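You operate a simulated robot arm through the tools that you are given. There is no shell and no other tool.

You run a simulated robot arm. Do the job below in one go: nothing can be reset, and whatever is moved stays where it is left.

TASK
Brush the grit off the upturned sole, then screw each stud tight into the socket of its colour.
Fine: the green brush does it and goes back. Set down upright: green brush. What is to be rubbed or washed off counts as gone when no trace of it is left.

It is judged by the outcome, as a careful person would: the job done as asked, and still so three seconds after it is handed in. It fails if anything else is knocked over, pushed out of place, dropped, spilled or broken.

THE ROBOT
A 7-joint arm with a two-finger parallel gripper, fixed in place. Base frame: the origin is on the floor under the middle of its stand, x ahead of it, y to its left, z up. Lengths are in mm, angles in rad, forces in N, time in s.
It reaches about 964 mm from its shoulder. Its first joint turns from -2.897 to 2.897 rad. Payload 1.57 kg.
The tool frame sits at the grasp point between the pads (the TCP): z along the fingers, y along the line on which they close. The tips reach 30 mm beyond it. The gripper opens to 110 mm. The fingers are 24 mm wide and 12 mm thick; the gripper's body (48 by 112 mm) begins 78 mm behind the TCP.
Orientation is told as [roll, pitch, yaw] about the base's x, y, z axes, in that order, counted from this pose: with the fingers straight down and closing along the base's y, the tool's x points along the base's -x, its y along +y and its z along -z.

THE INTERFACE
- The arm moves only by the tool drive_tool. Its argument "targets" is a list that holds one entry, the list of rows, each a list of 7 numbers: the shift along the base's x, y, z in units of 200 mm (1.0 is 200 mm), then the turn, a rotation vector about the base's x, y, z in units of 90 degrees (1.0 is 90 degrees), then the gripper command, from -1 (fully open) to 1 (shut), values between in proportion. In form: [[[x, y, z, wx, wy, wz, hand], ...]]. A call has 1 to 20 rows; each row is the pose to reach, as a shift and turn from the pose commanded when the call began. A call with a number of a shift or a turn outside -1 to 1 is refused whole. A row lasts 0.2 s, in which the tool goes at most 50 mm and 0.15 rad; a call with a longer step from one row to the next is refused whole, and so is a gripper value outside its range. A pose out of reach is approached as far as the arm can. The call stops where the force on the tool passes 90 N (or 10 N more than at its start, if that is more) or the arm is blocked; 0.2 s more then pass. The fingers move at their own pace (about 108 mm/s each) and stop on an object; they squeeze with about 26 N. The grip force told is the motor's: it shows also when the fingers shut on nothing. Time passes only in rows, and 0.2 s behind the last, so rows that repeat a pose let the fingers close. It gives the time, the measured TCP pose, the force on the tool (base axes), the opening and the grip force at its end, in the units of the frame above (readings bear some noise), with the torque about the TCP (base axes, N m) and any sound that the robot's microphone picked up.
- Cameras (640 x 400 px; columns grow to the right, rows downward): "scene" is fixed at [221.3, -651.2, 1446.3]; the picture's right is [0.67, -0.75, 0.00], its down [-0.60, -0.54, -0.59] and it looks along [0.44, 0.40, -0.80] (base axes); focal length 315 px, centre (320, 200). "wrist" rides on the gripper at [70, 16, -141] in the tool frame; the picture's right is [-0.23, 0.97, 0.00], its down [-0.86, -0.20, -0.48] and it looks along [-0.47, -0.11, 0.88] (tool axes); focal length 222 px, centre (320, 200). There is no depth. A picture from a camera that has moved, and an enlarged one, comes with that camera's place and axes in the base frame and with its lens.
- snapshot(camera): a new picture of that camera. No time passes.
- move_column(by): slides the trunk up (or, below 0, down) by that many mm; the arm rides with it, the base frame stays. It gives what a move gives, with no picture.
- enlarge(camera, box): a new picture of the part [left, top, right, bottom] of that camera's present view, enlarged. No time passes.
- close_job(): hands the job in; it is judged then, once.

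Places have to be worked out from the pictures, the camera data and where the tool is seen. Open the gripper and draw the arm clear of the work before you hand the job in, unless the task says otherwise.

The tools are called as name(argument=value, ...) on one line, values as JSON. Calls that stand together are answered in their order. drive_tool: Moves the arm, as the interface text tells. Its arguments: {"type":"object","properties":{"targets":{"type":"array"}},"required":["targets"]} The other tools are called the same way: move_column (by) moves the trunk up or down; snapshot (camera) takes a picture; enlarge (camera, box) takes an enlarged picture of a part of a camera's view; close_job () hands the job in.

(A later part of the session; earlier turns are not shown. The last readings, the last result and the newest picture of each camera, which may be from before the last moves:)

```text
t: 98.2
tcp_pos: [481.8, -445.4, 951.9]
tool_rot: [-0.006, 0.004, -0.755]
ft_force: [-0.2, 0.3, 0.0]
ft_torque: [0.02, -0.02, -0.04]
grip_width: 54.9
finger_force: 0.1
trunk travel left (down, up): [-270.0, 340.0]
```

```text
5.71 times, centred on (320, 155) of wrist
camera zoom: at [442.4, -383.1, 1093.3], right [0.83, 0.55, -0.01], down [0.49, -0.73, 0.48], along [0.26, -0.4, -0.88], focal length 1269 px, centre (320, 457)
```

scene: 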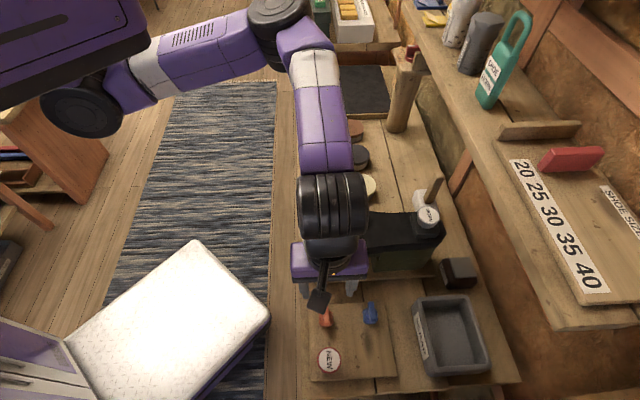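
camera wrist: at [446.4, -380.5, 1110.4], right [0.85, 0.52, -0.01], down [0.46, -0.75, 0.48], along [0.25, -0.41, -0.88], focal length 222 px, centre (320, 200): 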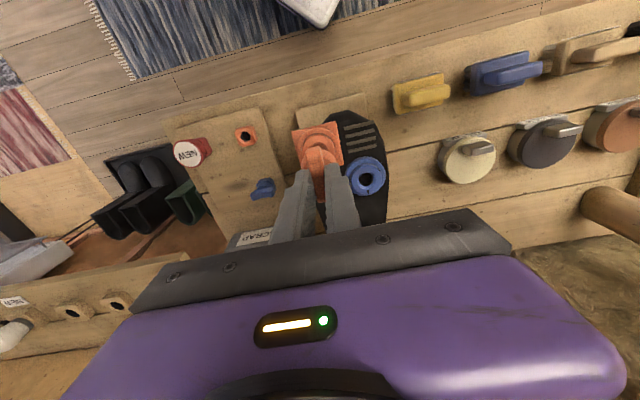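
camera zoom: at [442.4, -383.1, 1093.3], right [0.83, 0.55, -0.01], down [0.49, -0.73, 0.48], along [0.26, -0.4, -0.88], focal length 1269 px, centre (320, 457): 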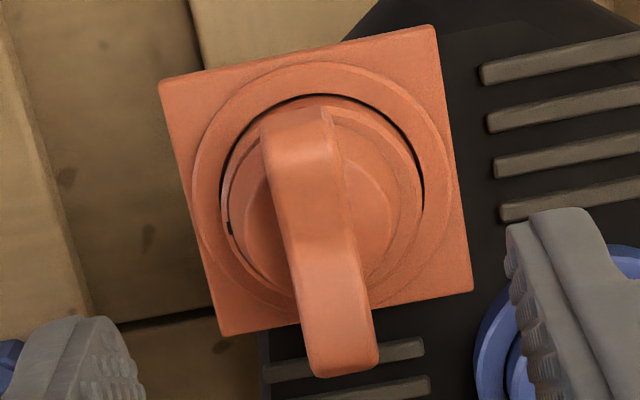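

The stud is seated and the ring has turned about a quarter turn to its stop. Now for the blue stud: I'll rise a little, move to above it at about (452, -594) and turn back to yaw +0.785.

drive_tool(targets=[[[0, 0, 0.06, 0, 0, 0.0, -0.2], [-0.01, -0.06, 0.06, 0, 0, 0.09, -0.2], [-0.03, -0.15, 0.06, 0, 0, 0.18, -0.2], [-0.05, -0.27, 0.06, 0, 0, 0.27, -0.2], [-0.07, -0.39, 0.06, 0, 0, 0.36, -0.2], [-0.09, -0.51, 0.06, 0, 0, 0.45, -0.2], [-0.11, -0.63, 0.06, 0, 0, 0.54, -0.2], [-0.13, -0.71, 0.06, 0, 0, 0.63, -0.2], [-0.147, -0.744, 0.06, 0, 0, 0.72, -0.2], [-0.147, -0.744, 0.06, 0, 0, 0.81, -0.2], [-0.147, -0.744, 0.06, 0, 0, 0.9, -0.2], [-0.147, -0.744, 0.06, 0, 0, 0.9836, -0.2], [-0.147, -0.744, 0.0, 0, 0, 0.9836, -0.2], [-0.147, -0.744, -0.18, 0, 0, 0.9836, -0.2], [-0.147, -0.744, -0.25, 0, 0, 0.9836, -0.2], [-0.147, -0.744, -0.25, 0, 0, 0.9836, -0.2]]])

snapshot(camera="scene")

snapshot(camera="wrist")

enlarge(camera="wrist", box=[270, 100, 370, 200])

```text
t: 101.6
tcp_pos: [453.8, -593.0, 899.2]
tool_rot: [-0.007, 0.003, 0.787]
ft_force: [0.7, 0.0, -0.8]
ft_torque: [0.03, 0.01, -0.04]
grip_width: 66.2
finger_force: 0.0
trunk travel left (down, up): [-270.0, 340.0]
```

```text
taken
```

scene: 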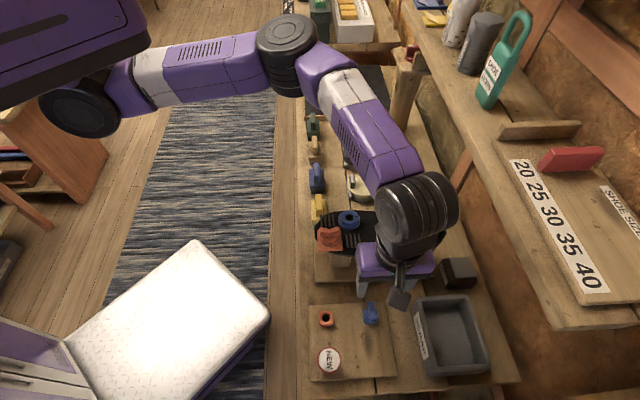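

```text
taken
camera wrist: at [392.7, -629.1, 1041.2], right [-0.53, 0.85, -0.01], down [0.74, 0.47, 0.48], along [0.41, 0.25, -0.88], focal length 222 px, centre (320, 200)
```

wrist: 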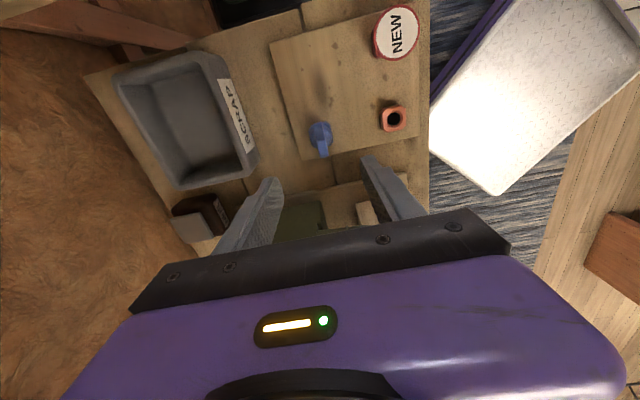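

```text
4.00 times, centred on (320, 150) of wrist
camera zoom: at [392.7, -629.1, 1041.2], right [-0.53, 0.85, -0.01], down [0.74, 0.47, 0.48], along [0.41, 0.25, -0.88], focal length 888 px, centre (320, 400)
```

zoom: 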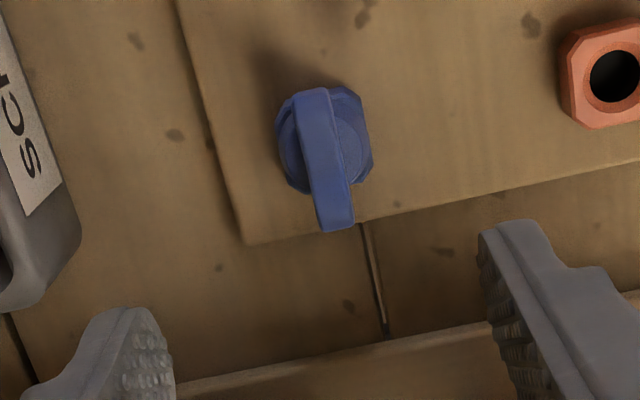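

The blue stud is in view; I'll zoom in closer to centre on it accurately.

enlarge(camera="wrist", box=[295, 110, 345, 170])

enlarge(camera="scene", box=[345, 285, 395, 335])

```text
6.67 times, centred on (320, 140) of wrist
camera zoom: at [392.7, -629.1, 1041.2], right [-0.53, 0.85, -0.01], down [0.74, 0.47, 0.48], along [0.41, 0.25, -0.88], focal length 1481 px, centre (320, 600)
```

zoom: 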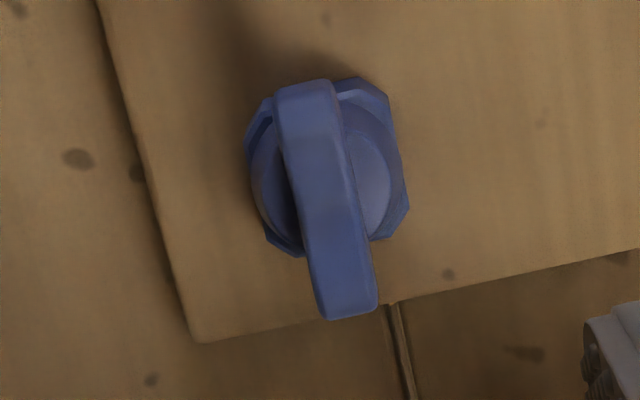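

```text
8.00 times, centred on (370, 310) of scene
camera zoom: at [221.3, -651.2, 1446.3], right [0.67, -0.75, 0.0], down [-0.6, -0.54, -0.59], along [0.44, 0.4, -0.8], focal length 2517 px, centre (-80, -680)
```

zoom: 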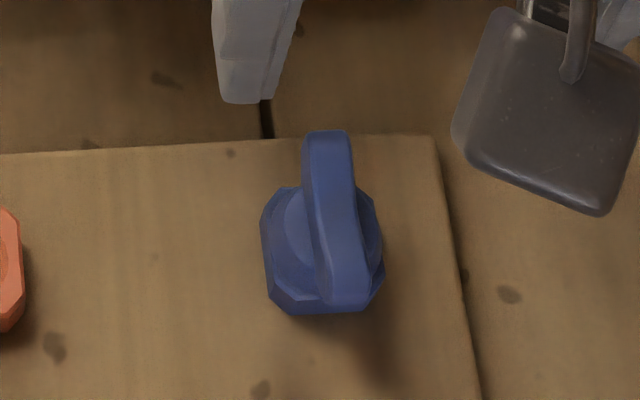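

The blue stud's axis is close to (451, -594). I'll lower to z ≈ 800, just above the bar, for a closer check of both offsets.

drive_tool(targets=[[[-0.0055, 0, -0.15, 0, 0, 0, -0.2], [-0.0055, 0, -0.32, 0, 0, 0, -0.2], [-0.0055, 0, -0.46, 0, 0, 0, -0.2], [-0.0055, 0, -0.507, 0, 0, 0, -0.2], [-0.0055, 0, -0.507, 0, 0, 0, -0.2]]])

enlarge(camera="wrist", box=[260, 100, 380, 220])

enlarge(camera="scene", box=[335, 270, 395, 330])

```text
t: 102.8
tcp_pos: [454.6, -592.1, 797.9]
tool_rot: [-0.007, 0.002, 0.788]
ft_force: [0.5, -0.3, -0.6]
ft_torque: [0.0, 0.0, -0.01]
grip_width: 66.0
finger_force: 0.1
trunk travel left (down, up): [-270.0, 340.0]
```

```text
3.33 times, centred on (320, 160) of wrist
camera zoom: at [392.6, -628.8, 939.7], right [-0.53, 0.85, -0.01], down [0.74, 0.47, 0.48], along [0.41, 0.25, -0.88], focal length 740 px, centre (320, 333)
```

zoom: 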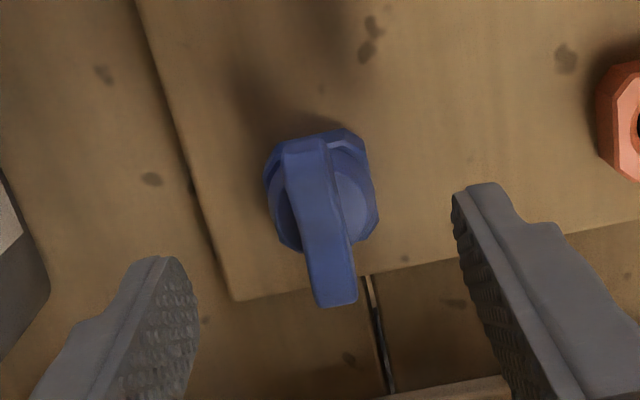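

```text
6.67 times, centred on (365, 300) of scene
camera zoom: at [221.3, -651.2, 1446.3], right [0.67, -0.75, 0.0], down [-0.6, -0.54, -0.59], along [0.44, 0.4, -0.8], focal length 2097 px, centre (20, -467)
```

zoom: 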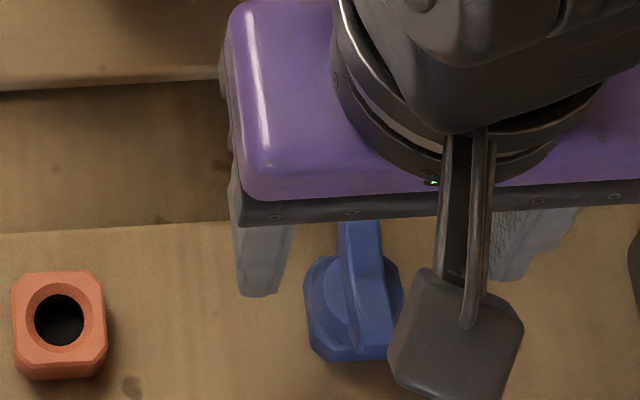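

The measured TCP differs from the commanded one by a few mm, so I'll hold still for a moment to see whether that's noise or a real offset.

drive_tool(targets=[[[0, 0, 0, 0, 0, 0, -0.2], [0, 0, 0, 0, 0, 0, -0.2]]])

drive_tool(targets=[[[0, 0, 0, 0, 0, 0, -0.2]]])

drive_tool(targets=[[[0, 0, 0, 0, 0, 0, -0.2]]])

```text
t: 103.4
tcp_pos: [454.1, -592.9, 798.2]
tool_rot: [-0.006, 0.003, 0.787]
ft_force: [0.0, -0.1, 0.6]
ft_torque: [-0.01, -0.01, 0.01]
grip_width: 65.9
finger_force: 0.0
trunk travel left (down, up): [-270.0, 340.0]
```

```text
t: 103.8
tcp_pos: [453.6, -593.7, 798.7]
tool_rot: [-0.005, 0.002, 0.786]
ft_force: [0.5, 0.0, 0.4]
ft_torque: [-0.01, 0.0, 0.03]
grip_width: 65.9
finger_force: 0.1
trunk travel left (down, up): [-270.0, 340.0]
```

```text
t: 104.2
tcp_pos: [455.6, -592.7, 798.5]
tool_rot: [-0.006, 0.001, 0.787]
ft_force: [0.2, 0.4, -0.9]
ft_torque: [0.03, 0.03, 0.0]
grip_width: 65.9
finger_force: 0.0
trunk travel left (down, up): [-270.0, 340.0]
```

The offset is steady, so the actual TCP is about (454.5, -592.9, 798.4). Relative to that, the stud axis is about 4.3 mm back along the bench and 1.6 mm towards the robot. I'll correct by that amount and lower to z ≈ 775.

drive_tool(targets=[[[-0.0209, -0.0095, 0, 0, 0, 0, -0.2], [-0.0209, -0.0095, -0.04, 0, 0, 0, 0.1], [-0.0209, -0.0095, -0.08, 0, 0, 0, 0.1], [-0.0209, -0.0095, -0.117, 0, 0, 0, 0.1], [-0.0209, -0.0095, -0.117, 0, 0, 0, 0.1]]])

enlarge(camera="wrist", box=[260, 100, 380, 220])

enlarge(camera="scene", box=[335, 280, 395, 330])

```text
t: 105.4
tcp_pos: [447.6, -595.2, 774.4]
tool_rot: [-0.005, 0.003, 0.789]
ft_force: [-0.6, -0.1, 0.6]
ft_torque: [0.01, 0.0, -0.02]
grip_width: 49.5
finger_force: 0.0
trunk travel left (down, up): [-270.0, 340.0]
```

```text
3.33 times, centred on (320, 160) of wrist
camera zoom: at [386.5, -631.6, 916.5], right [-0.53, 0.85, -0.01], down [0.74, 0.47, 0.48], along [0.41, 0.25, -0.88], focal length 740 px, centre (320, 333)
```

zoom: 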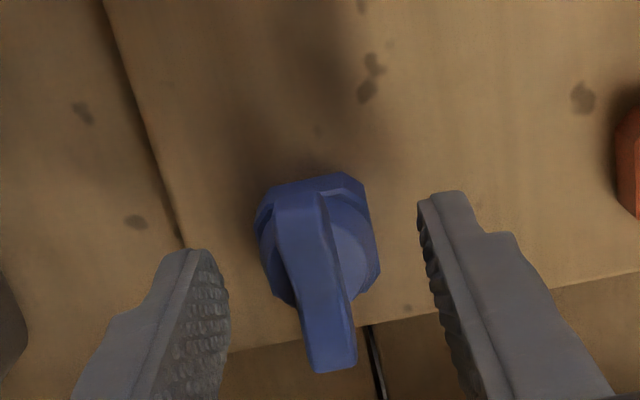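

```text
8.00 times, centred on (365, 305) of scene
camera zoom: at [221.3, -651.2, 1446.3], right [0.67, -0.75, 0.0], down [-0.6, -0.54, -0.59], along [0.44, 0.4, -0.8], focal length 2517 px, centre (-40, -640)
```

zoom: 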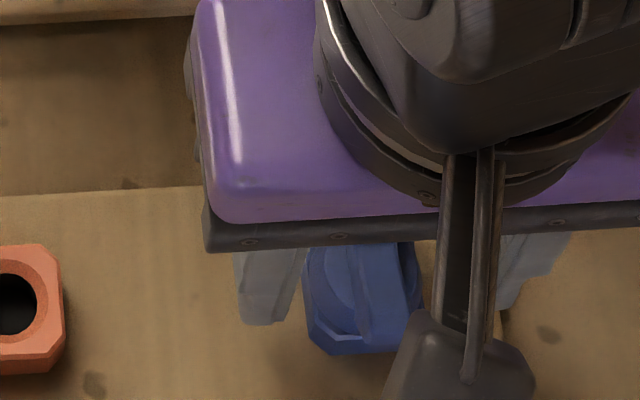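

The move carried slightly past, so I'll correct by +2.2 mm along the bench and +1.2 mm towards the wall, then re-read.

drive_tool(targets=[[[0.012, 0.0035, 0, 0, 0, 0, 0.1], [0.012, 0.0035, 0, 0, 0, 0, 0.1], [0.012, 0.0035, 0, 0, 0, 0, 0.1]]])

drive_tool(targets=[[[0, 0, 0, 0, 0, 0, 0.1]]])

enlarge(camera="wrist", box=[280, 120, 360, 210])

```text
t: 106.2
tcp_pos: [449.8, -595.9, 775.5]
tool_rot: [-0.004, 0.002, 0.787]
ft_force: [-0.7, 0.3, -0.2]
ft_torque: [0.0, 0.03, 0.02]
grip_width: 49.5
finger_force: 0.0
trunk travel left (down, up): [-270.0, 340.0]
```

```text
t: 106.6
tcp_pos: [450.0, -593.6, 774.8]
tool_rot: [-0.004, 0.001, 0.787]
ft_force: [0.1, 0.3, 0.8]
ft_torque: [-0.02, -0.02, 0.01]
grip_width: 49.7
finger_force: 0.0
trunk travel left (down, up): [-270.0, 340.0]
```

```text
4.44 times, centred on (320, 165) of wrist
camera zoom: at [388.4, -630.7, 916.9], right [-0.53, 0.85, -0.01], down [0.74, 0.47, 0.48], along [0.41, 0.25, -0.88], focal length 987 px, centre (320, 356)
```

zoom: 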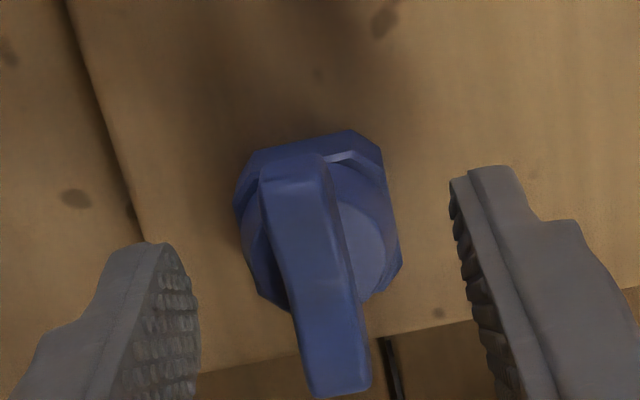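

The hand is on target, so I'll close on the bar and check the width and side force.

drive_tool(targets=[[[0, 0, 0, 0, 0, 0, 0.4], [0, 0, 0, 0, 0, 0, 0.7], [0, 0, 0, 0, 0, 0, 1], [0, 0, 0, 0, 0, 0, 1], [0, 0, 0, 0, 0, 0, 1]]])

enlarge(camera="wrist", box=[280, 120, 360, 210])

```text
t: 107.8
tcp_pos: [448.8, -595.2, 775.9]
tool_rot: [-0.004, 0.001, 0.788]
ft_force: [0.8, -0.2, -0.3]
ft_torque: [0.01, 0.0, 0.01]
grip_width: 10.4
finger_force: 26.1
trunk travel left (down, up): [-270.0, 340.0]
```

```text
4.44 times, centred on (320, 165) of wrist
camera zoom: at [388.4, -630.7, 916.9], right [-0.53, 0.85, -0.01], down [0.74, 0.47, 0.48], along [0.41, 0.25, -0.88], focal length 987 px, centre (320, 356)
```

zoom: 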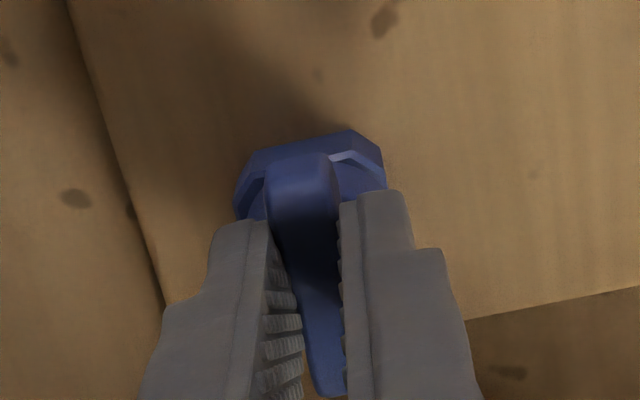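

The bar is gripped (10.4 mm) with negligible side force. I'll lift it out slowly and go up to z ≈ 970.

drive_tool(targets=[[[0, 0, 0.01, 0, 0, 0, 1], [0, 0, 0.03, 0, 0, 0, 1], [0, 0, 0.06, 0, 0, 0, 1], [0, 0, 0.12, 0, 0, 0, 1], [0, 0, 0.22, 0, 0, 0, 1], [0, 0, 0.36, 0, 0, 0, 1], [0, 0, 0.52, 0, 0, 0, 1], [0, 0, 0.68, 0, 0, 0, 1], [0, 0, 0.84, 0, 0, 0, 1], [0, 0, 0.94, 0, 0, 0, 1], [0, 0, 0.967, 0, 0, 0, 1], [0, 0, 0.967, 0, 0, 0, 1]]])

snapshot(camera="wrist")

```text
t: 110.4
tcp_pos: [449.7, -595.0, 968.2]
tool_rot: [-0.005, 0.0, 0.787]
ft_force: [0.6, -0.8, 0.3]
ft_torque: [-0.01, -0.02, 0.03]
grip_width: 10.5
finger_force: 26.1
trunk travel left (down, up): [-270.0, 340.0]
```

```text
taken
camera wrist: at [388.3, -631.2, 1110.0], right [-0.53, 0.85, -0.01], down [0.74, 0.47, 0.48], along [0.41, 0.25, -0.88], focal length 222 px, centre (320, 200)
```

wrist: 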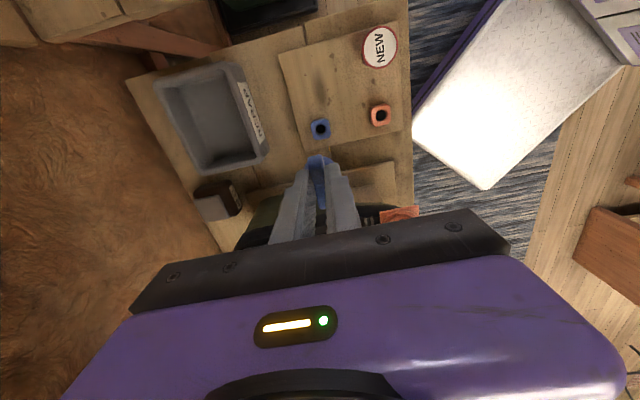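

The blue stud is out of its holder. I'll carry it over the blue socket at about (550, -444), staying at z ≈ 970.

drive_tool(targets=[[[0.03, 0.045, 0, 0, 0, 0, 1], [0.1, 0.15, 0, 0, 0, 0, 1], [0.2, 0.3, 0, 0, 0, 0, 1], [0.3, 0.45, 0, 0, 0, 0, 1], [0.4, 0.6, 0, 0, 0, 0, 1], [0.47, 0.71, 0, 0, 0, 0, 1], [0.5025, 0.758, 0, 0, 0, 0, 1], [0.5025, 0.758, 0, 0, 0, 0, 1]]])

drive_tool(targets=[[[0, 0, -0.06, 0, 0, 0, 1], [0, 0, -0.11, 0, 0, 0, 1], [0, 0, -0.12, 0, 0, 0, 1]]])

enlarge(camera="scene", box=[325, 190, 375, 235])

enlarge(camera="wrist", box=[290, 115, 354, 185])

```text
t: 112.2
tcp_pos: [552.2, -444.1, 969.1]
tool_rot: [-0.005, 0.002, 0.788]
ft_force: [-0.4, 0.1, -0.2]
ft_torque: [0.02, 0.0, 0.01]
grip_width: 10.5
finger_force: 26.0
trunk travel left (down, up): [-270.0, 340.0]
```

```text
t: 113.0
tcp_pos: [550.2, -443.4, 945.3]
tool_rot: [-0.006, 0.003, 0.788]
ft_force: [-0.3, -0.2, -1.3]
ft_torque: [0.03, 0.0, -0.01]
grip_width: 10.3
finger_force: 26.1
trunk travel left (down, up): [-270.0, 340.0]
```

```text
8.89 times, centred on (350, 212) of scene
camera zoom: at [221.3, -651.2, 1446.3], right [0.67, -0.75, 0.0], down [-0.6, -0.54, -0.59], along [0.44, 0.4, -0.8], focal length 2796 px, centre (53, 89)
```

zoom: 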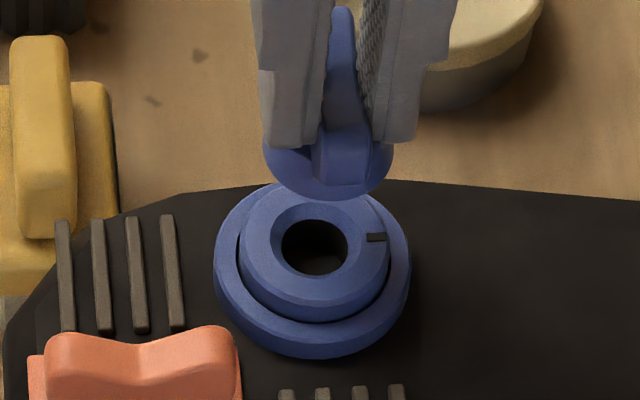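

```text
5.71 times, centred on (322, 150) of wrist
camera zoom: at [488.7, -479.2, 1086.4], right [-0.53, 0.85, -0.01], down [0.74, 0.47, 0.48], along [0.41, 0.25, -0.88], focal length 1269 px, centre (309, 486)
```

zoom: 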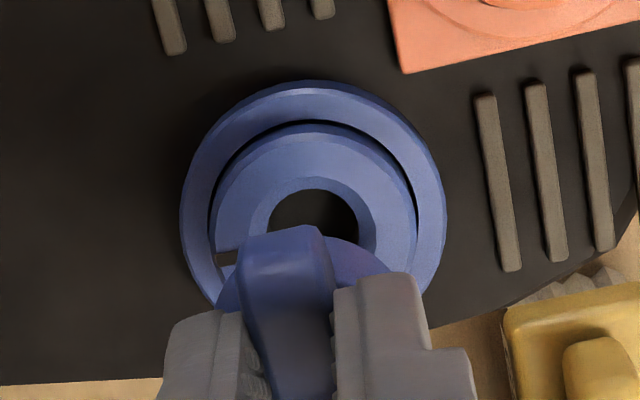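

The stud needs a small shift relative to the blue socket (mainly about 4 mm back along the bench). I'll zoom in for precise numbers.

enlarge(camera="wrist", box=[298, 125, 342, 180])

enlarge(camera="scene", box=[338, 198, 368, 228])

```text
7.27 times, centred on (320, 152) of wrist
camera zoom: at [488.7, -479.2, 1086.4], right [-0.53, 0.85, -0.01], down [0.74, 0.47, 0.48], along [0.41, 0.25, -0.88], focal length 1615 px, centre (320, 546)
```

zoom: 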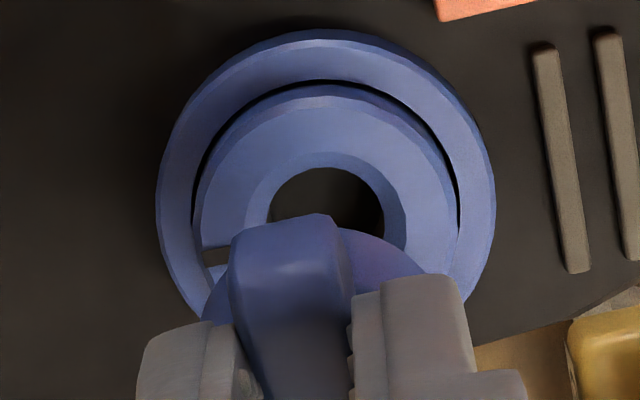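

```text
13.33 times, centred on (353, 213) of scene
camera zoom: at [221.3, -651.2, 1446.3], right [0.67, -0.75, 0.0], down [-0.6, -0.54, -0.59], along [0.44, 0.4, -0.8], focal length 4194 px, centre (-120, 27)
```

zoom: 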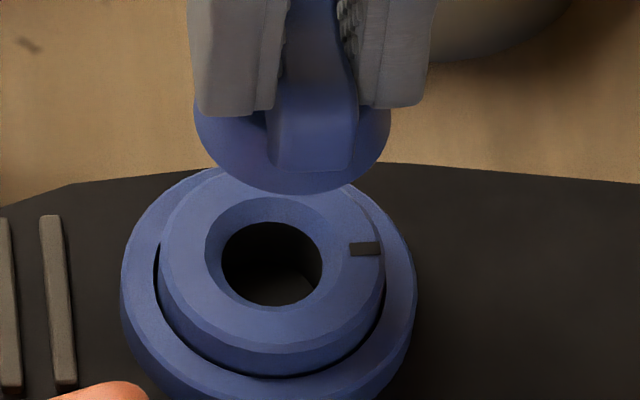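

The stud axis is about 3.9 mm too far along the bench and about 1 mm too far towards the wall. I'll correct both and re-check.

drive_tool(targets=[[[-0.00867, -0.0051, -0.02, 0, 0, 0, 1], [-0.01735, -0.01025, -0.06, 0, 0, 0, 1], [-0.01735, -0.01025, -0.08, 0, 0, 0, 1], [-0.01735, -0.01025, -0.08, 0, 0, 0, 1]]])

enlarge(camera="wrist", box=[298, 125, 342, 180])

enlarge(camera="scene", box=[338, 198, 368, 228])

```text
t: 114.0
tcp_pos: [546.3, -444.9, 929.5]
tool_rot: [-0.007, 0.002, 0.787]
ft_force: [-0.6, -0.2, 0.3]
ft_torque: [0.02, 0.01, -0.02]
grip_width: 10.5
finger_force: 26.0
trunk travel left (down, up): [-270.0, 340.0]
```

```text
7.27 times, centred on (320, 152) of wrist
camera zoom: at [485.1, -481.4, 1070.8], right [-0.53, 0.85, -0.01], down [0.74, 0.47, 0.48], along [0.41, 0.25, -0.88], focal length 1615 px, centre (320, 546)
```

zoom: 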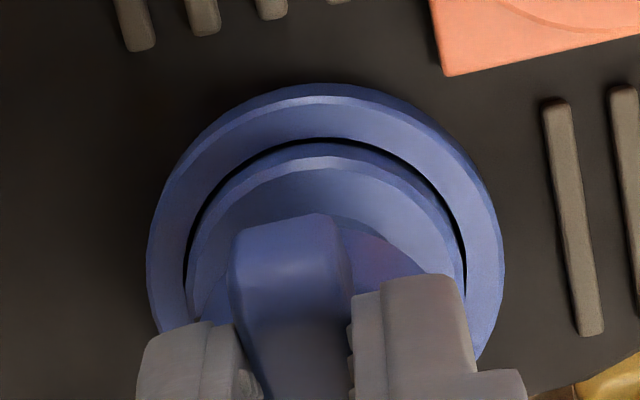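

```text
13.33 times, centred on (353, 213) of scene
camera zoom: at [221.3, -651.2, 1446.3], right [0.67, -0.75, 0.0], down [-0.6, -0.54, -0.59], along [0.44, 0.4, -0.8], focal length 4194 px, centre (-120, 27)
```

zoom: 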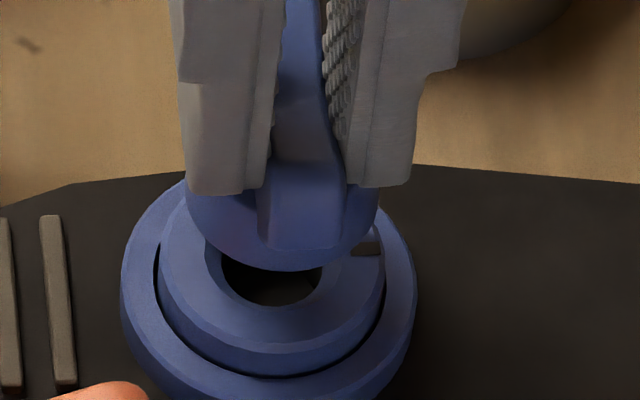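

Both cameras now put the stud over the hole within about half a millimetre. I'll lower in small steps, watching the force.

drive_tool(targets=[[[0, 0, -0.02, 0, 0, 0, 1], [0, 0, -0.04, 0, 0, 0, 1], [0, 0, -0.06, 0, 0, 0, 1], [0, 0, -0.07, 0, 0, 0, 1], [0, 0, -0.07, 0, 0, 0, 1]]])

drive_tool(targets=[[[0, 0, -0.01, 0, 0, 0, 1], [0, 0, -0.015, 0, 0, 0, 1], [0, 0, -0.015, 0, 0, 0, 1]]])

```text
t: 115.2
tcp_pos: [545.9, -446.2, 916.5]
tool_rot: [-0.005, 0.001, 0.786]
ft_force: [-0.1, -1.5, -1.1]
ft_torque: [0.01, 0.0, -0.04]
grip_width: 10.5
finger_force: 26.2
trunk travel left (down, up): [-270.0, 340.0]
```

```text
t: 116.0
tcp_pos: [546.7, -446.0, 911.6]
tool_rot: [-0.006, 0.004, 0.788]
ft_force: [-0.5, 1.8, 2.8]
ft_torque: [0.08, 0.04, -0.05]
grip_width: 10.6
finger_force: 25.8
trunk travel left (down, up): [-270.0, 340.0]
```

Contact is just beginning (about 3 N). I'll continue 2 mm at a time.

drive_tool(targets=[[[0, 0, -0.005, 0, 0, 0, 1], [0, 0, -0.01, 0, 0, 0, 1], [0, 0, -0.01, 0, 0, 0, 1]]])

drive_tool(targets=[[[0, 0, -0.005, 0, 0, 0, 1], [0, 0, -0.01, 0, 0, 0, 1], [0, 0, -0.01, 0, 0, 0, 1]]])

enlarge(camera="scene", box=[335, 200, 370, 235])

enlarge(camera="wrist", box=[290, 125, 350, 190])

```text
t: 116.8
tcp_pos: [547.7, -445.6, 912.8]
tool_rot: [-0.007, 0.001, 0.789]
ft_force: [1.5, 5.1, 22.2]
ft_torque: [0.23, -0.1, 0.0]
grip_width: 11.0
finger_force: 25.6
trunk travel left (down, up): [-270.0, 340.0]
```

```text
t: 117.6
tcp_pos: [546.2, -446.2, 909.2]
tool_rot: [-0.007, 0.004, 0.788]
ft_force: [2.0, 1.8, 25.6]
ft_torque: [0.06, -0.07, 0.05]
grip_width: 10.8
finger_force: 25.7
trunk travel left (down, up): [-270.0, 340.0]
```

```text
11.43 times, centred on (352, 218) of scene
camera zoom: at [221.3, -651.2, 1446.3], right [0.67, -0.75, 0.0], down [-0.6, -0.54, -0.59], along [0.44, 0.4, -0.8], focal length 3595 px, centre (-51, 0)
```

zoom: 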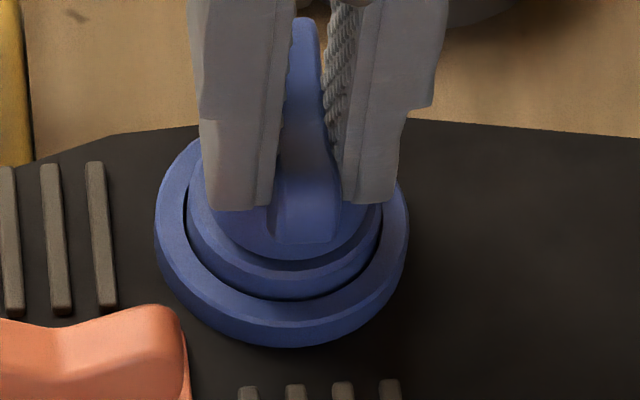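

```text
6.15 times, centred on (320, 158) of wrist
camera zoom: at [484.5, -481.9, 1050.3], right [-0.53, 0.85, -0.01], down [0.74, 0.47, 0.48], along [0.41, 0.25, -0.88], focal length 1367 px, centre (320, 462)
```

zoom: 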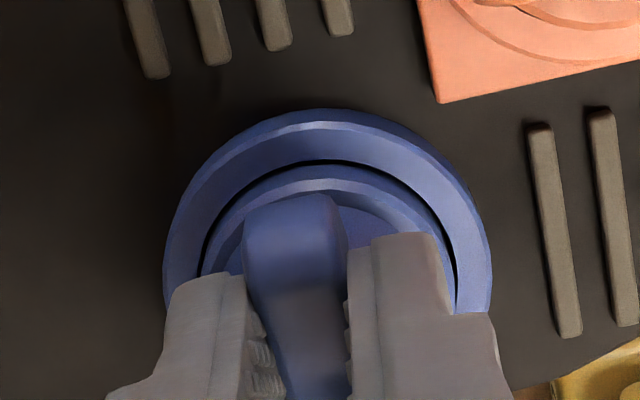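

The blue stud sits in the socket mouth just as the orange one did. I'll open, move 2.6 mm along the bar onto its axis, rise 3 mm, and check before closing again.

drive_tool(targets=[[[0, 0, 0, 0, 0, 0, 0.6], [0, 0, 0.005, 0, 0, 0, 0.4], [0.0046, 0.0046, 0.015, 0, 0, 0, 0.4], [0.0092, 0.0092, 0.015, 0, 0, 0, 0.4], [0.0092, 0.0092, 0.015, 0, 0, 0, 0.4]]])

enlarge(camera="scene", box=[335, 200, 370, 235])

enlarge(camera="wrist", box=[280, 125, 360, 210])

```text
t: 118.8
tcp_pos: [548.1, -443.5, 910.2]
tool_rot: [-0.006, 0.001, 0.788]
ft_force: [0.3, -0.5, -0.2]
ft_torque: [0.03, 0.04, 0.0]
grip_width: 33.0
finger_force: 0.0
trunk travel left (down, up): [-270.0, 340.0]
```

```text
11.43 times, centred on (352, 218) of scene
camera zoom: at [221.3, -651.2, 1446.3], right [0.67, -0.75, 0.0], down [-0.6, -0.54, -0.59], along [0.44, 0.4, -0.8], focal length 3595 px, centre (-51, 0)
```

zoom: 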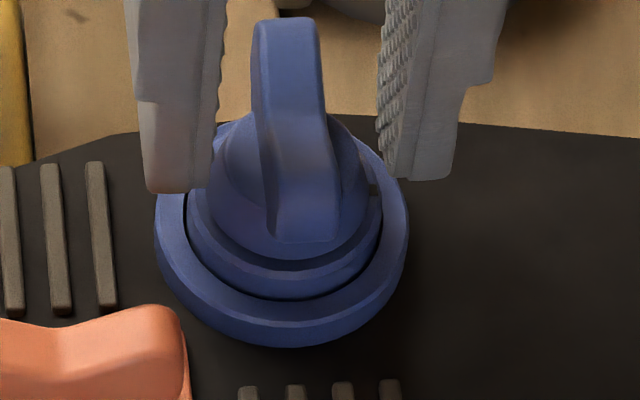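

```text
4.71 times, centred on (320, 168) of wrist
camera zoom: at [487.0, -479.8, 1052.1], right [-0.53, 0.85, -0.01], down [0.74, 0.47, 0.48], along [0.41, 0.25, -0.88], focal length 1045 px, centre (320, 353)
```

zoom: 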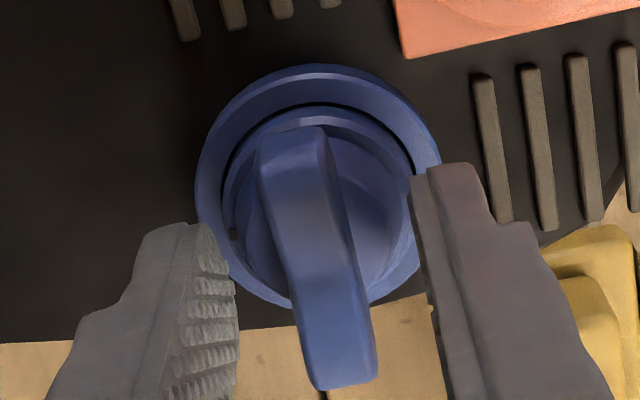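

The hand is centred on the blue stud. I'll close on the bar and turn clockwise about 80° first.

drive_tool(targets=[[[0, 0, 0, 0, 0, 0, 0.7], [0, 0, 0, 0, 0, 0, 1], [0, 0, 0, 0, 0, 0, 1], [0, 0, 0, 0, 0, 0, 1]]])

drive_tool(targets=[[[0, 0, 0, 0, 0, -0.09, 1], [0, 0, 0, 0, 0, -0.18, 1], [0, 0, 0, 0, 0, -0.27, 1], [0, 0, 0, 0, 0, -0.36, 1], [0, 0, 0, 0, 0, -0.45, 1], [0, 0, 0, 0, 0, -0.54, 1], [0, 0, 0, 0, 0, -0.63, 1], [0, 0, 0, 0, 0, -0.72, 1], [0, 0, 0, 0, 0, -0.81, 1], [0, 0, 0, 0, 0, -0.9, 1]]])

enlarge(camera="scene", box=[335, 200, 370, 235])

enlarge(camera="wrist", box=[280, 125, 360, 210])

```text
t: 119.8
tcp_pos: [550.0, -444.5, 911.2]
tool_rot: [-0.005, 0.002, 0.787]
ft_force: [-0.1, -0.7, -1.0]
ft_torque: [-0.01, -0.02, 0.0]
grip_width: 10.8
finger_force: 26.0
trunk travel left (down, up): [-270.0, 340.0]
```

```text
t: 122.0
tcp_pos: [549.2, -443.3, 911.3]
tool_rot: [-0.006, 0.0, -0.629]
ft_force: [0.1, -0.6, -0.4]
ft_torque: [0.0, 0.01, 0.03]
grip_width: 10.6
finger_force: 26.0
trunk travel left (down, up): [-270.0, 340.0]
```

```text
11.43 times, centred on (352, 218) of scene
camera zoom: at [221.3, -651.2, 1446.3], right [0.67, -0.75, 0.0], down [-0.6, -0.54, -0.59], along [0.44, 0.4, -0.8], focal length 3595 px, centre (-51, 0)
```

zoom: 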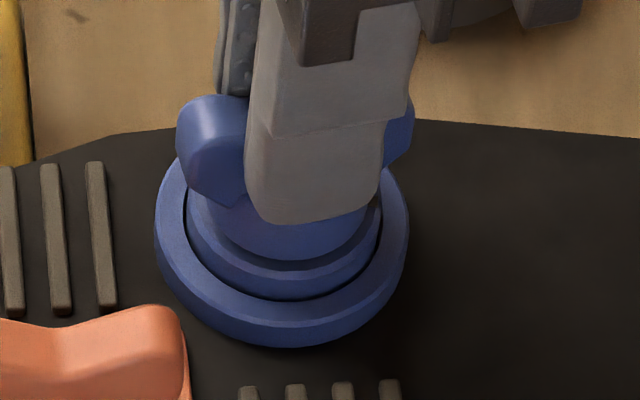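

```text
4.71 times, centred on (320, 168) of wrist
camera zoom: at [502.0, -388.2, 1052.6], right [0.76, 0.65, -0.01], down [0.58, -0.66, 0.48], along [0.31, -0.37, -0.88], focal length 1045 px, centre (320, 353)
```

zoom: 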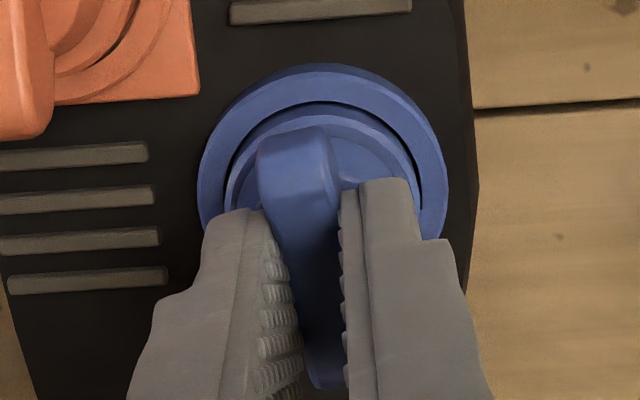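

Forces are near zero and the socket's mark hasn't moved, so without downward pressure the stud just spins freely. I'll turn back to the start angle and then repeat while pressing down, as happened with the orange one.

drive_tool(targets=[[[0, 0, 0, 0, 0, 0.09, 1], [0, 0, 0, 0, 0, 0.18, 1], [0, 0, 0, 0, 0, 0.27, 1], [0, 0, 0, 0, 0, 0.36, 1], [0, 0, 0, 0, 0, 0.45, 1], [0, 0, 0, 0, 0, 0.54, 1], [0, 0, 0, 0, 0, 0.63, 1], [0, 0, 0, 0, 0, 0.72, 1], [0, 0, 0, 0, 0, 0.81, 1], [0, 0, 0, 0, 0, 0.9, 1], [0, 0, 0, 0, 0, 0.9, 1]]])

enlarge(camera="scene", box=[335, 200, 370, 235])

enlarge(camera="wrist", box=[280, 125, 360, 210])

```text
t: 124.4
tcp_pos: [548.7, -444.0, 910.8]
tool_rot: [-0.005, 0.001, 0.789]
ft_force: [0.2, -1.0, 0.4]
ft_torque: [-0.03, 0.03, 0.0]
grip_width: 10.3
finger_force: 26.2
trunk travel left (down, up): [-270.0, 340.0]
```

```text
11.43 times, centred on (352, 218) of scene
camera zoom: at [221.3, -651.2, 1446.3], right [0.67, -0.75, 0.0], down [-0.6, -0.54, -0.59], along [0.44, 0.4, -0.8], focal length 3595 px, centre (-51, 0)
```

zoom: 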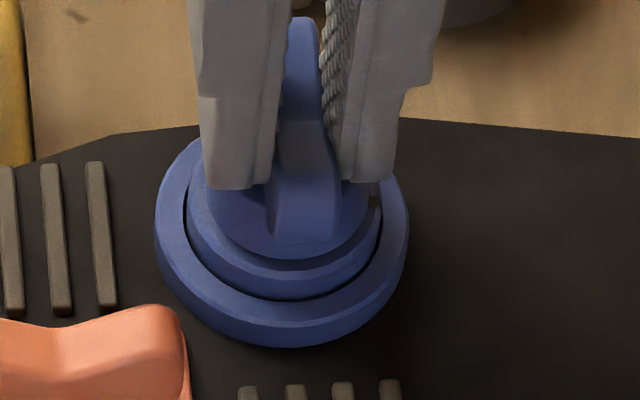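

```text
4.71 times, centred on (320, 168) of wrist
camera zoom: at [486.9, -480.0, 1052.7], right [-0.53, 0.85, -0.01], down [0.74, 0.47, 0.48], along [0.41, 0.25, -0.88], focal length 1045 px, centre (320, 353)
```

zoom: 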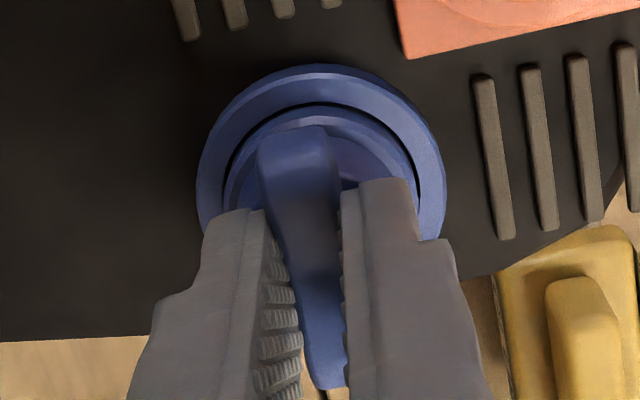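

Back at the start with the mark still on the wall side. Now I'll press down in small steps until I get about 30 N.

drive_tool(targets=[[[0, 0, -0.005, 0, 0, 0, 1], [0, 0, -0.01, 0, 0, 0, 1], [0, 0, -0.01, 0, 0, 0, 1]]])

drive_tool(targets=[[[0, 0, -0.005, 0, 0, 0, 1], [0, 0, -0.0075, 0, 0, 0, 1], [0, 0, -0.0075, 0, 0, 0, 1]]])

```text
t: 125.2
tcp_pos: [548.3, -443.7, 909.5]
tool_rot: [-0.008, 0.003, 0.79]
ft_force: [1.5, 2.3, 16.9]
ft_torque: [0.09, -0.08, -0.01]
grip_width: 10.5
finger_force: 26.2
trunk travel left (down, up): [-270.0, 340.0]
```

```text
t: 126.0
tcp_pos: [548.3, -444.1, 909.7]
tool_rot: [-0.006, 0.004, 0.787]
ft_force: [2.6, -3.4, 22.8]
ft_torque: [-0.09, 0.0, -0.01]
grip_width: 10.9
finger_force: 25.9
trunk travel left (down, up): [-270.0, 340.0]
```

About 23 N of downward force. Now I'll turn clockwise with slight extra feed.

drive_tool(targets=[[[0, 0, -0.001, 0, 0, -0.09, 1], [0, 0, -0.002, 0, 0, -0.18, 1], [0, 0, -0.003, 0, 0, -0.27, 1], [0, 0, -0.004, 0, 0, -0.36, 1], [0, 0, -0.004, 0, 0, -0.36, 1]]])

enlarge(camera="scene", box=[335, 200, 370, 235])

enlarge(camera="wrist", box=[280, 125, 360, 210])

```text
t: 127.2
tcp_pos: [547.4, -443.9, 908.5]
tool_rot: [-0.009, 0.001, 0.22]
ft_force: [2.4, -3.2, 34.7]
ft_torque: [-0.06, -0.05, -0.01]
grip_width: 10.8
finger_force: 25.9
trunk travel left (down, up): [-270.0, 340.0]
```

```text
11.43 times, centred on (352, 218) of scene
camera zoom: at [221.3, -651.2, 1446.3], right [0.67, -0.75, 0.0], down [-0.6, -0.54, -0.59], along [0.44, 0.4, -0.8], focal length 3595 px, centre (-51, 0)
```

zoom: 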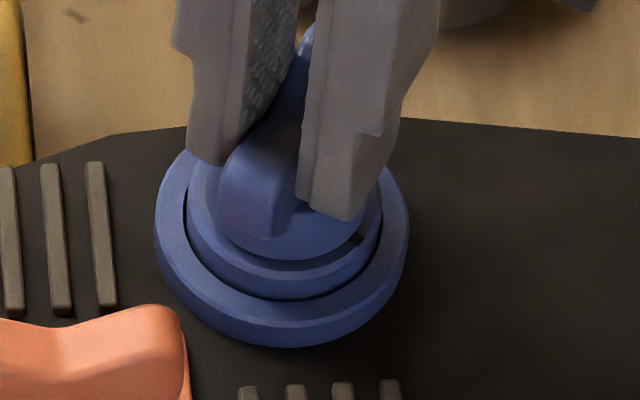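

```text
4.71 times, centred on (320, 168) of wrist
camera zoom: at [476.3, -440.5, 1050.0], right [0.01, 1.0, -0.01], down [0.88, 0.0, 0.48], along [0.48, -0.01, -0.88], focal length 1045 px, centre (320, 353)
```

zoom: 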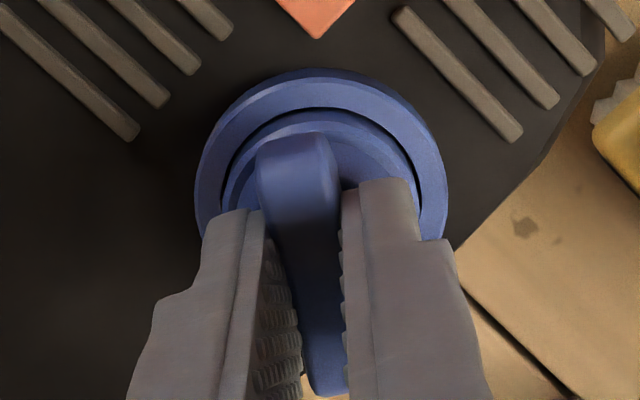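

The mark is now turning with the stud. I'll continue to a quarter turn.

drive_tool(targets=[[[0, 0, -0.001, 0, 0, -0.09, 1], [0, 0, -0.001, 0, 0, -0.18, 1], [0, 0, -0.002, 0, 0, -0.27, 1], [0, 0, -0.002, 0, 0, -0.36, 1], [0, 0, -0.003, 0, 0, -0.45, 1], [0, 0, -0.003, 0, 0, -0.54, 1], [0, 0, -0.003, 0, 0, -0.62, 1], [0, 0, -0.003, 0, 0, -0.62, 1]]])

enlarge(camera="scene", box=[335, 200, 370, 235])

enlarge(camera="wrist", box=[280, 125, 360, 210])

```text
t: 129.0
tcp_pos: [547.9, -442.7, 908.1]
tool_rot: [-0.007, -0.001, -0.751]
ft_force: [2.6, 3.7, 45.1]
ft_torque: [0.15, -0.07, 1.11]
grip_width: 11.9
finger_force: 25.8
trunk travel left (down, up): [-270.0, 340.0]
```

```text
11.43 times, centred on (352, 218) of scene
camera zoom: at [221.3, -651.2, 1446.3], right [0.67, -0.75, 0.0], down [-0.6, -0.54, -0.59], along [0.44, 0.4, -0.8], focal length 3595 px, centre (-51, 0)
```

zoom: 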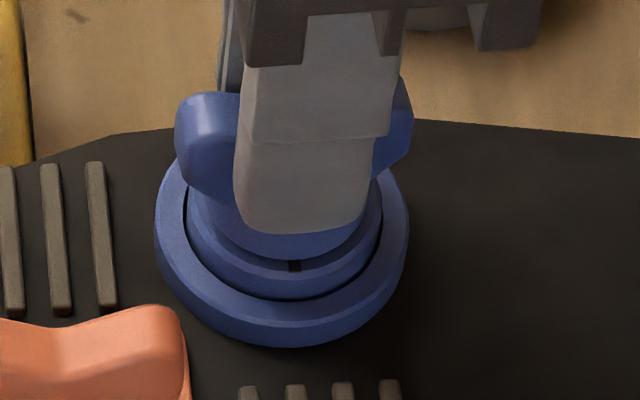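

```text
4.71 times, centred on (320, 168) of wrist
camera zoom: at [508.9, -382.0, 1049.7], right [0.83, 0.56, -0.01], down [0.49, -0.73, 0.48], along [0.26, -0.4, -0.88], focal length 1045 px, centre (320, 353)
```

zoom: 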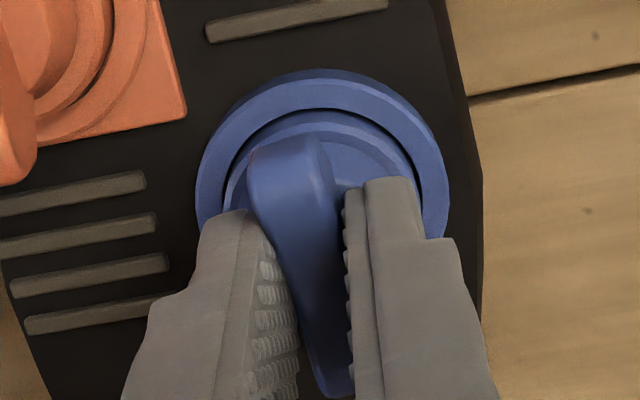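

Torque has risen to 1.1 N·m with the mark a quarter turn round, the same stop as the orange. I'll add a little more turn to be sure it's tight.

drive_tool(targets=[[[0, 0, 0, 0, 0, -0.06, 1], [0, 0, 0, 0, 0, -0.12, 1], [0, 0, 0, 0, 0, -0.12, 1]]])

enlarge(camera="scene", box=[335, 200, 370, 235])

```text
t: 129.8
tcp_pos: [547.0, -444.8, 908.9]
tool_rot: [-0.006, 0.0, -0.943]
ft_force: [2.5, 7.0, 47.0]
ft_torque: [0.25, -0.06, 1.25]
grip_width: 16.5
finger_force: 26.2
trunk travel left (down, up): [-270.0, 340.0]
```

```text
11.43 times, centred on (352, 218) of scene
camera zoom: at [221.3, -651.2, 1446.3], right [0.67, -0.75, 0.0], down [-0.6, -0.54, -0.59], along [0.44, 0.4, -0.8], focal length 3595 px, centre (-51, 0)
```

zoom: 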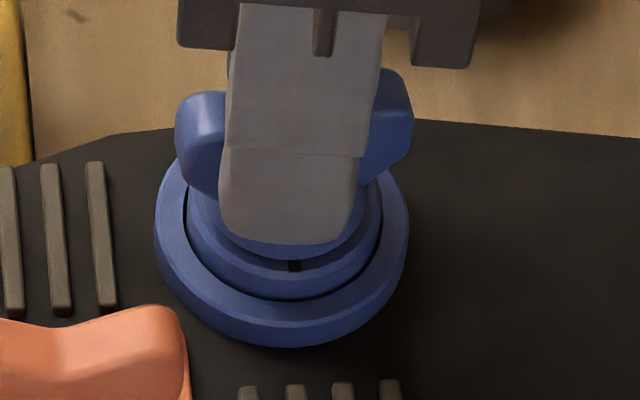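

The mark stays put at 1.25 N·m, so the blue stud is tight against its stop. I'll open the fingers and rise straight up.

drive_tool(targets=[[[0, 0, 0, 0, 0, 0, 0.4], [0, 0, 0, 0, 0, 0, 0.0], [0, 0, 0, 0, 0, 0, -0.1], [0, 0, 0.02, 0, 0, 0, -0.1], [0, 0, 0.08, 0, 0, 0, -0.1], [0, 0, 0.2, 0, 0, 0, -0.1], [0, 0, 0.35, 0, 0, 0, -0.1], [0, 0, 0.5, 0, 0, 0, -0.1], [0, 0, 0.6, 0, 0, 0, -0.1]]])

enlarge(camera="scene", box=[320, 195, 376, 245])

snapshot(camera="wrist")

snapshot(camera="scene")

```text
t: 131.8
tcp_pos: [547.7, -442.8, 1025.8]
tool_rot: [-0.007, 0.002, -0.939]
ft_force: [0.5, 0.4, 0.3]
ft_torque: [-0.02, 0.0, -0.02]
grip_width: 60.8
finger_force: 0.0
trunk travel left (down, up): [-270.0, 340.0]
```

```text
8.00 times, centred on (348, 220) of scene
camera zoom: at [221.3, -651.2, 1446.3], right [0.67, -0.75, 0.0], down [-0.6, -0.54, -0.59], along [0.44, 0.4, -0.8], focal length 2517 px, centre (96, 40)
```

zoom: 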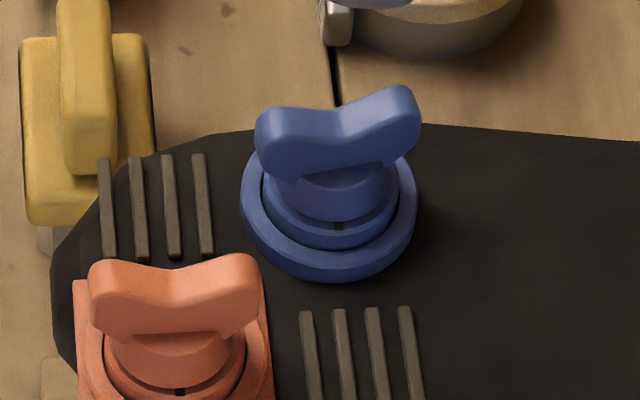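

```text
taken
camera wrist: at [520.7, -375.9, 1167.5], right [0.92, 0.39, -0.01], down [0.35, -0.81, 0.48], along [0.18, -0.44, -0.88], focal length 222 px, centre (320, 200)
```

wrist: 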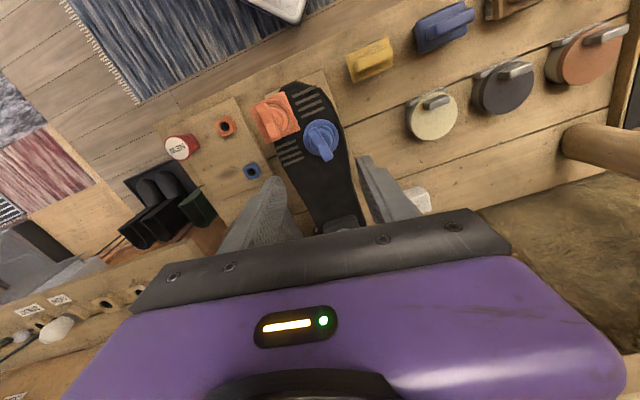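

```text
taken
```

scene: 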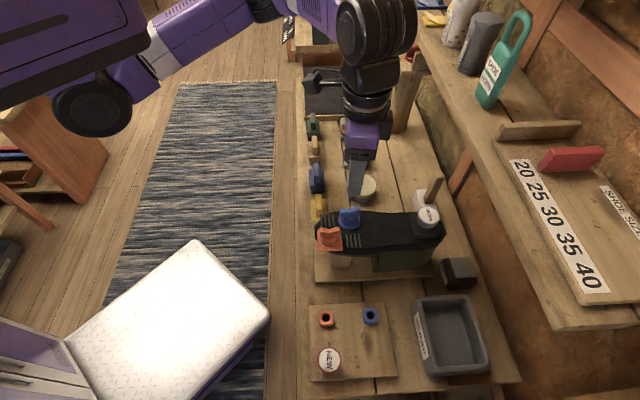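

Both studs stand in their sockets with both marks at the quarter-turn stop. I'll zoom in on each to check the seating.

enlarge(camera="scene", box=[335, 203, 365, 233])

enlarge(camera="scene", box=[316, 222, 346, 252])

enlarge(camera="wrist", box=[240, 80, 360, 180])

```text
13.33 times, centred on (350, 218) of scene
camera zoom: at [221.3, -651.2, 1446.3], right [0.67, -0.75, 0.0], down [-0.6, -0.54, -0.59], along [0.44, 0.4, -0.8], focal length 4194 px, centre (-80, -40)
```

zoom: 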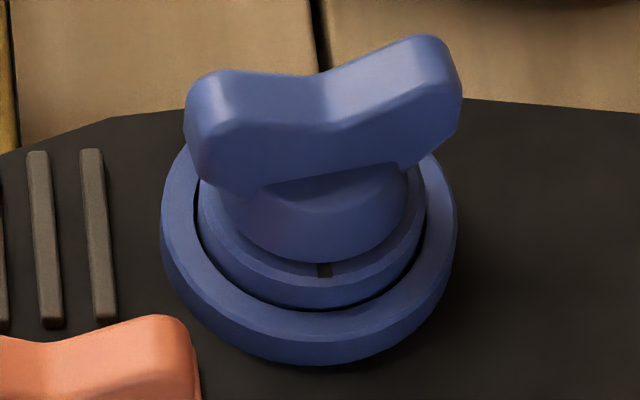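

```text
13.33 times, centred on (331, 237) of scene
camera zoom: at [221.3, -651.2, 1446.3], right [0.67, -0.75, 0.0], down [-0.6, -0.54, -0.59], along [0.44, 0.4, -0.8], focal length 4194 px, centre (173, -293)
```

zoom: 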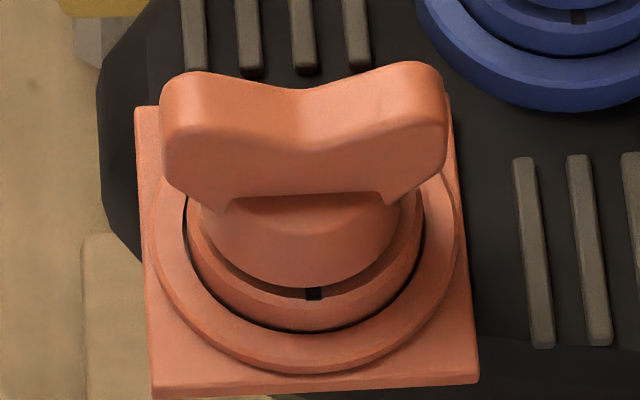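

```text
4.00 times, centred on (300, 130) of wrist
camera zoom: at [520.7, -375.9, 1167.5], right [0.92, 0.39, -0.01], down [0.35, -0.81, 0.48], along [0.18, -0.44, -0.88], focal length 888 px, centre (400, 480)
```

zoom: 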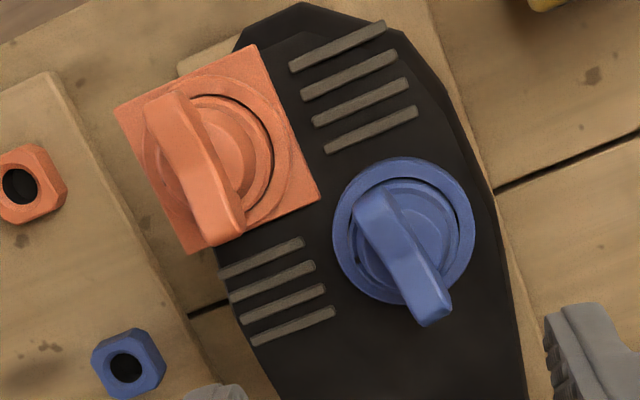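

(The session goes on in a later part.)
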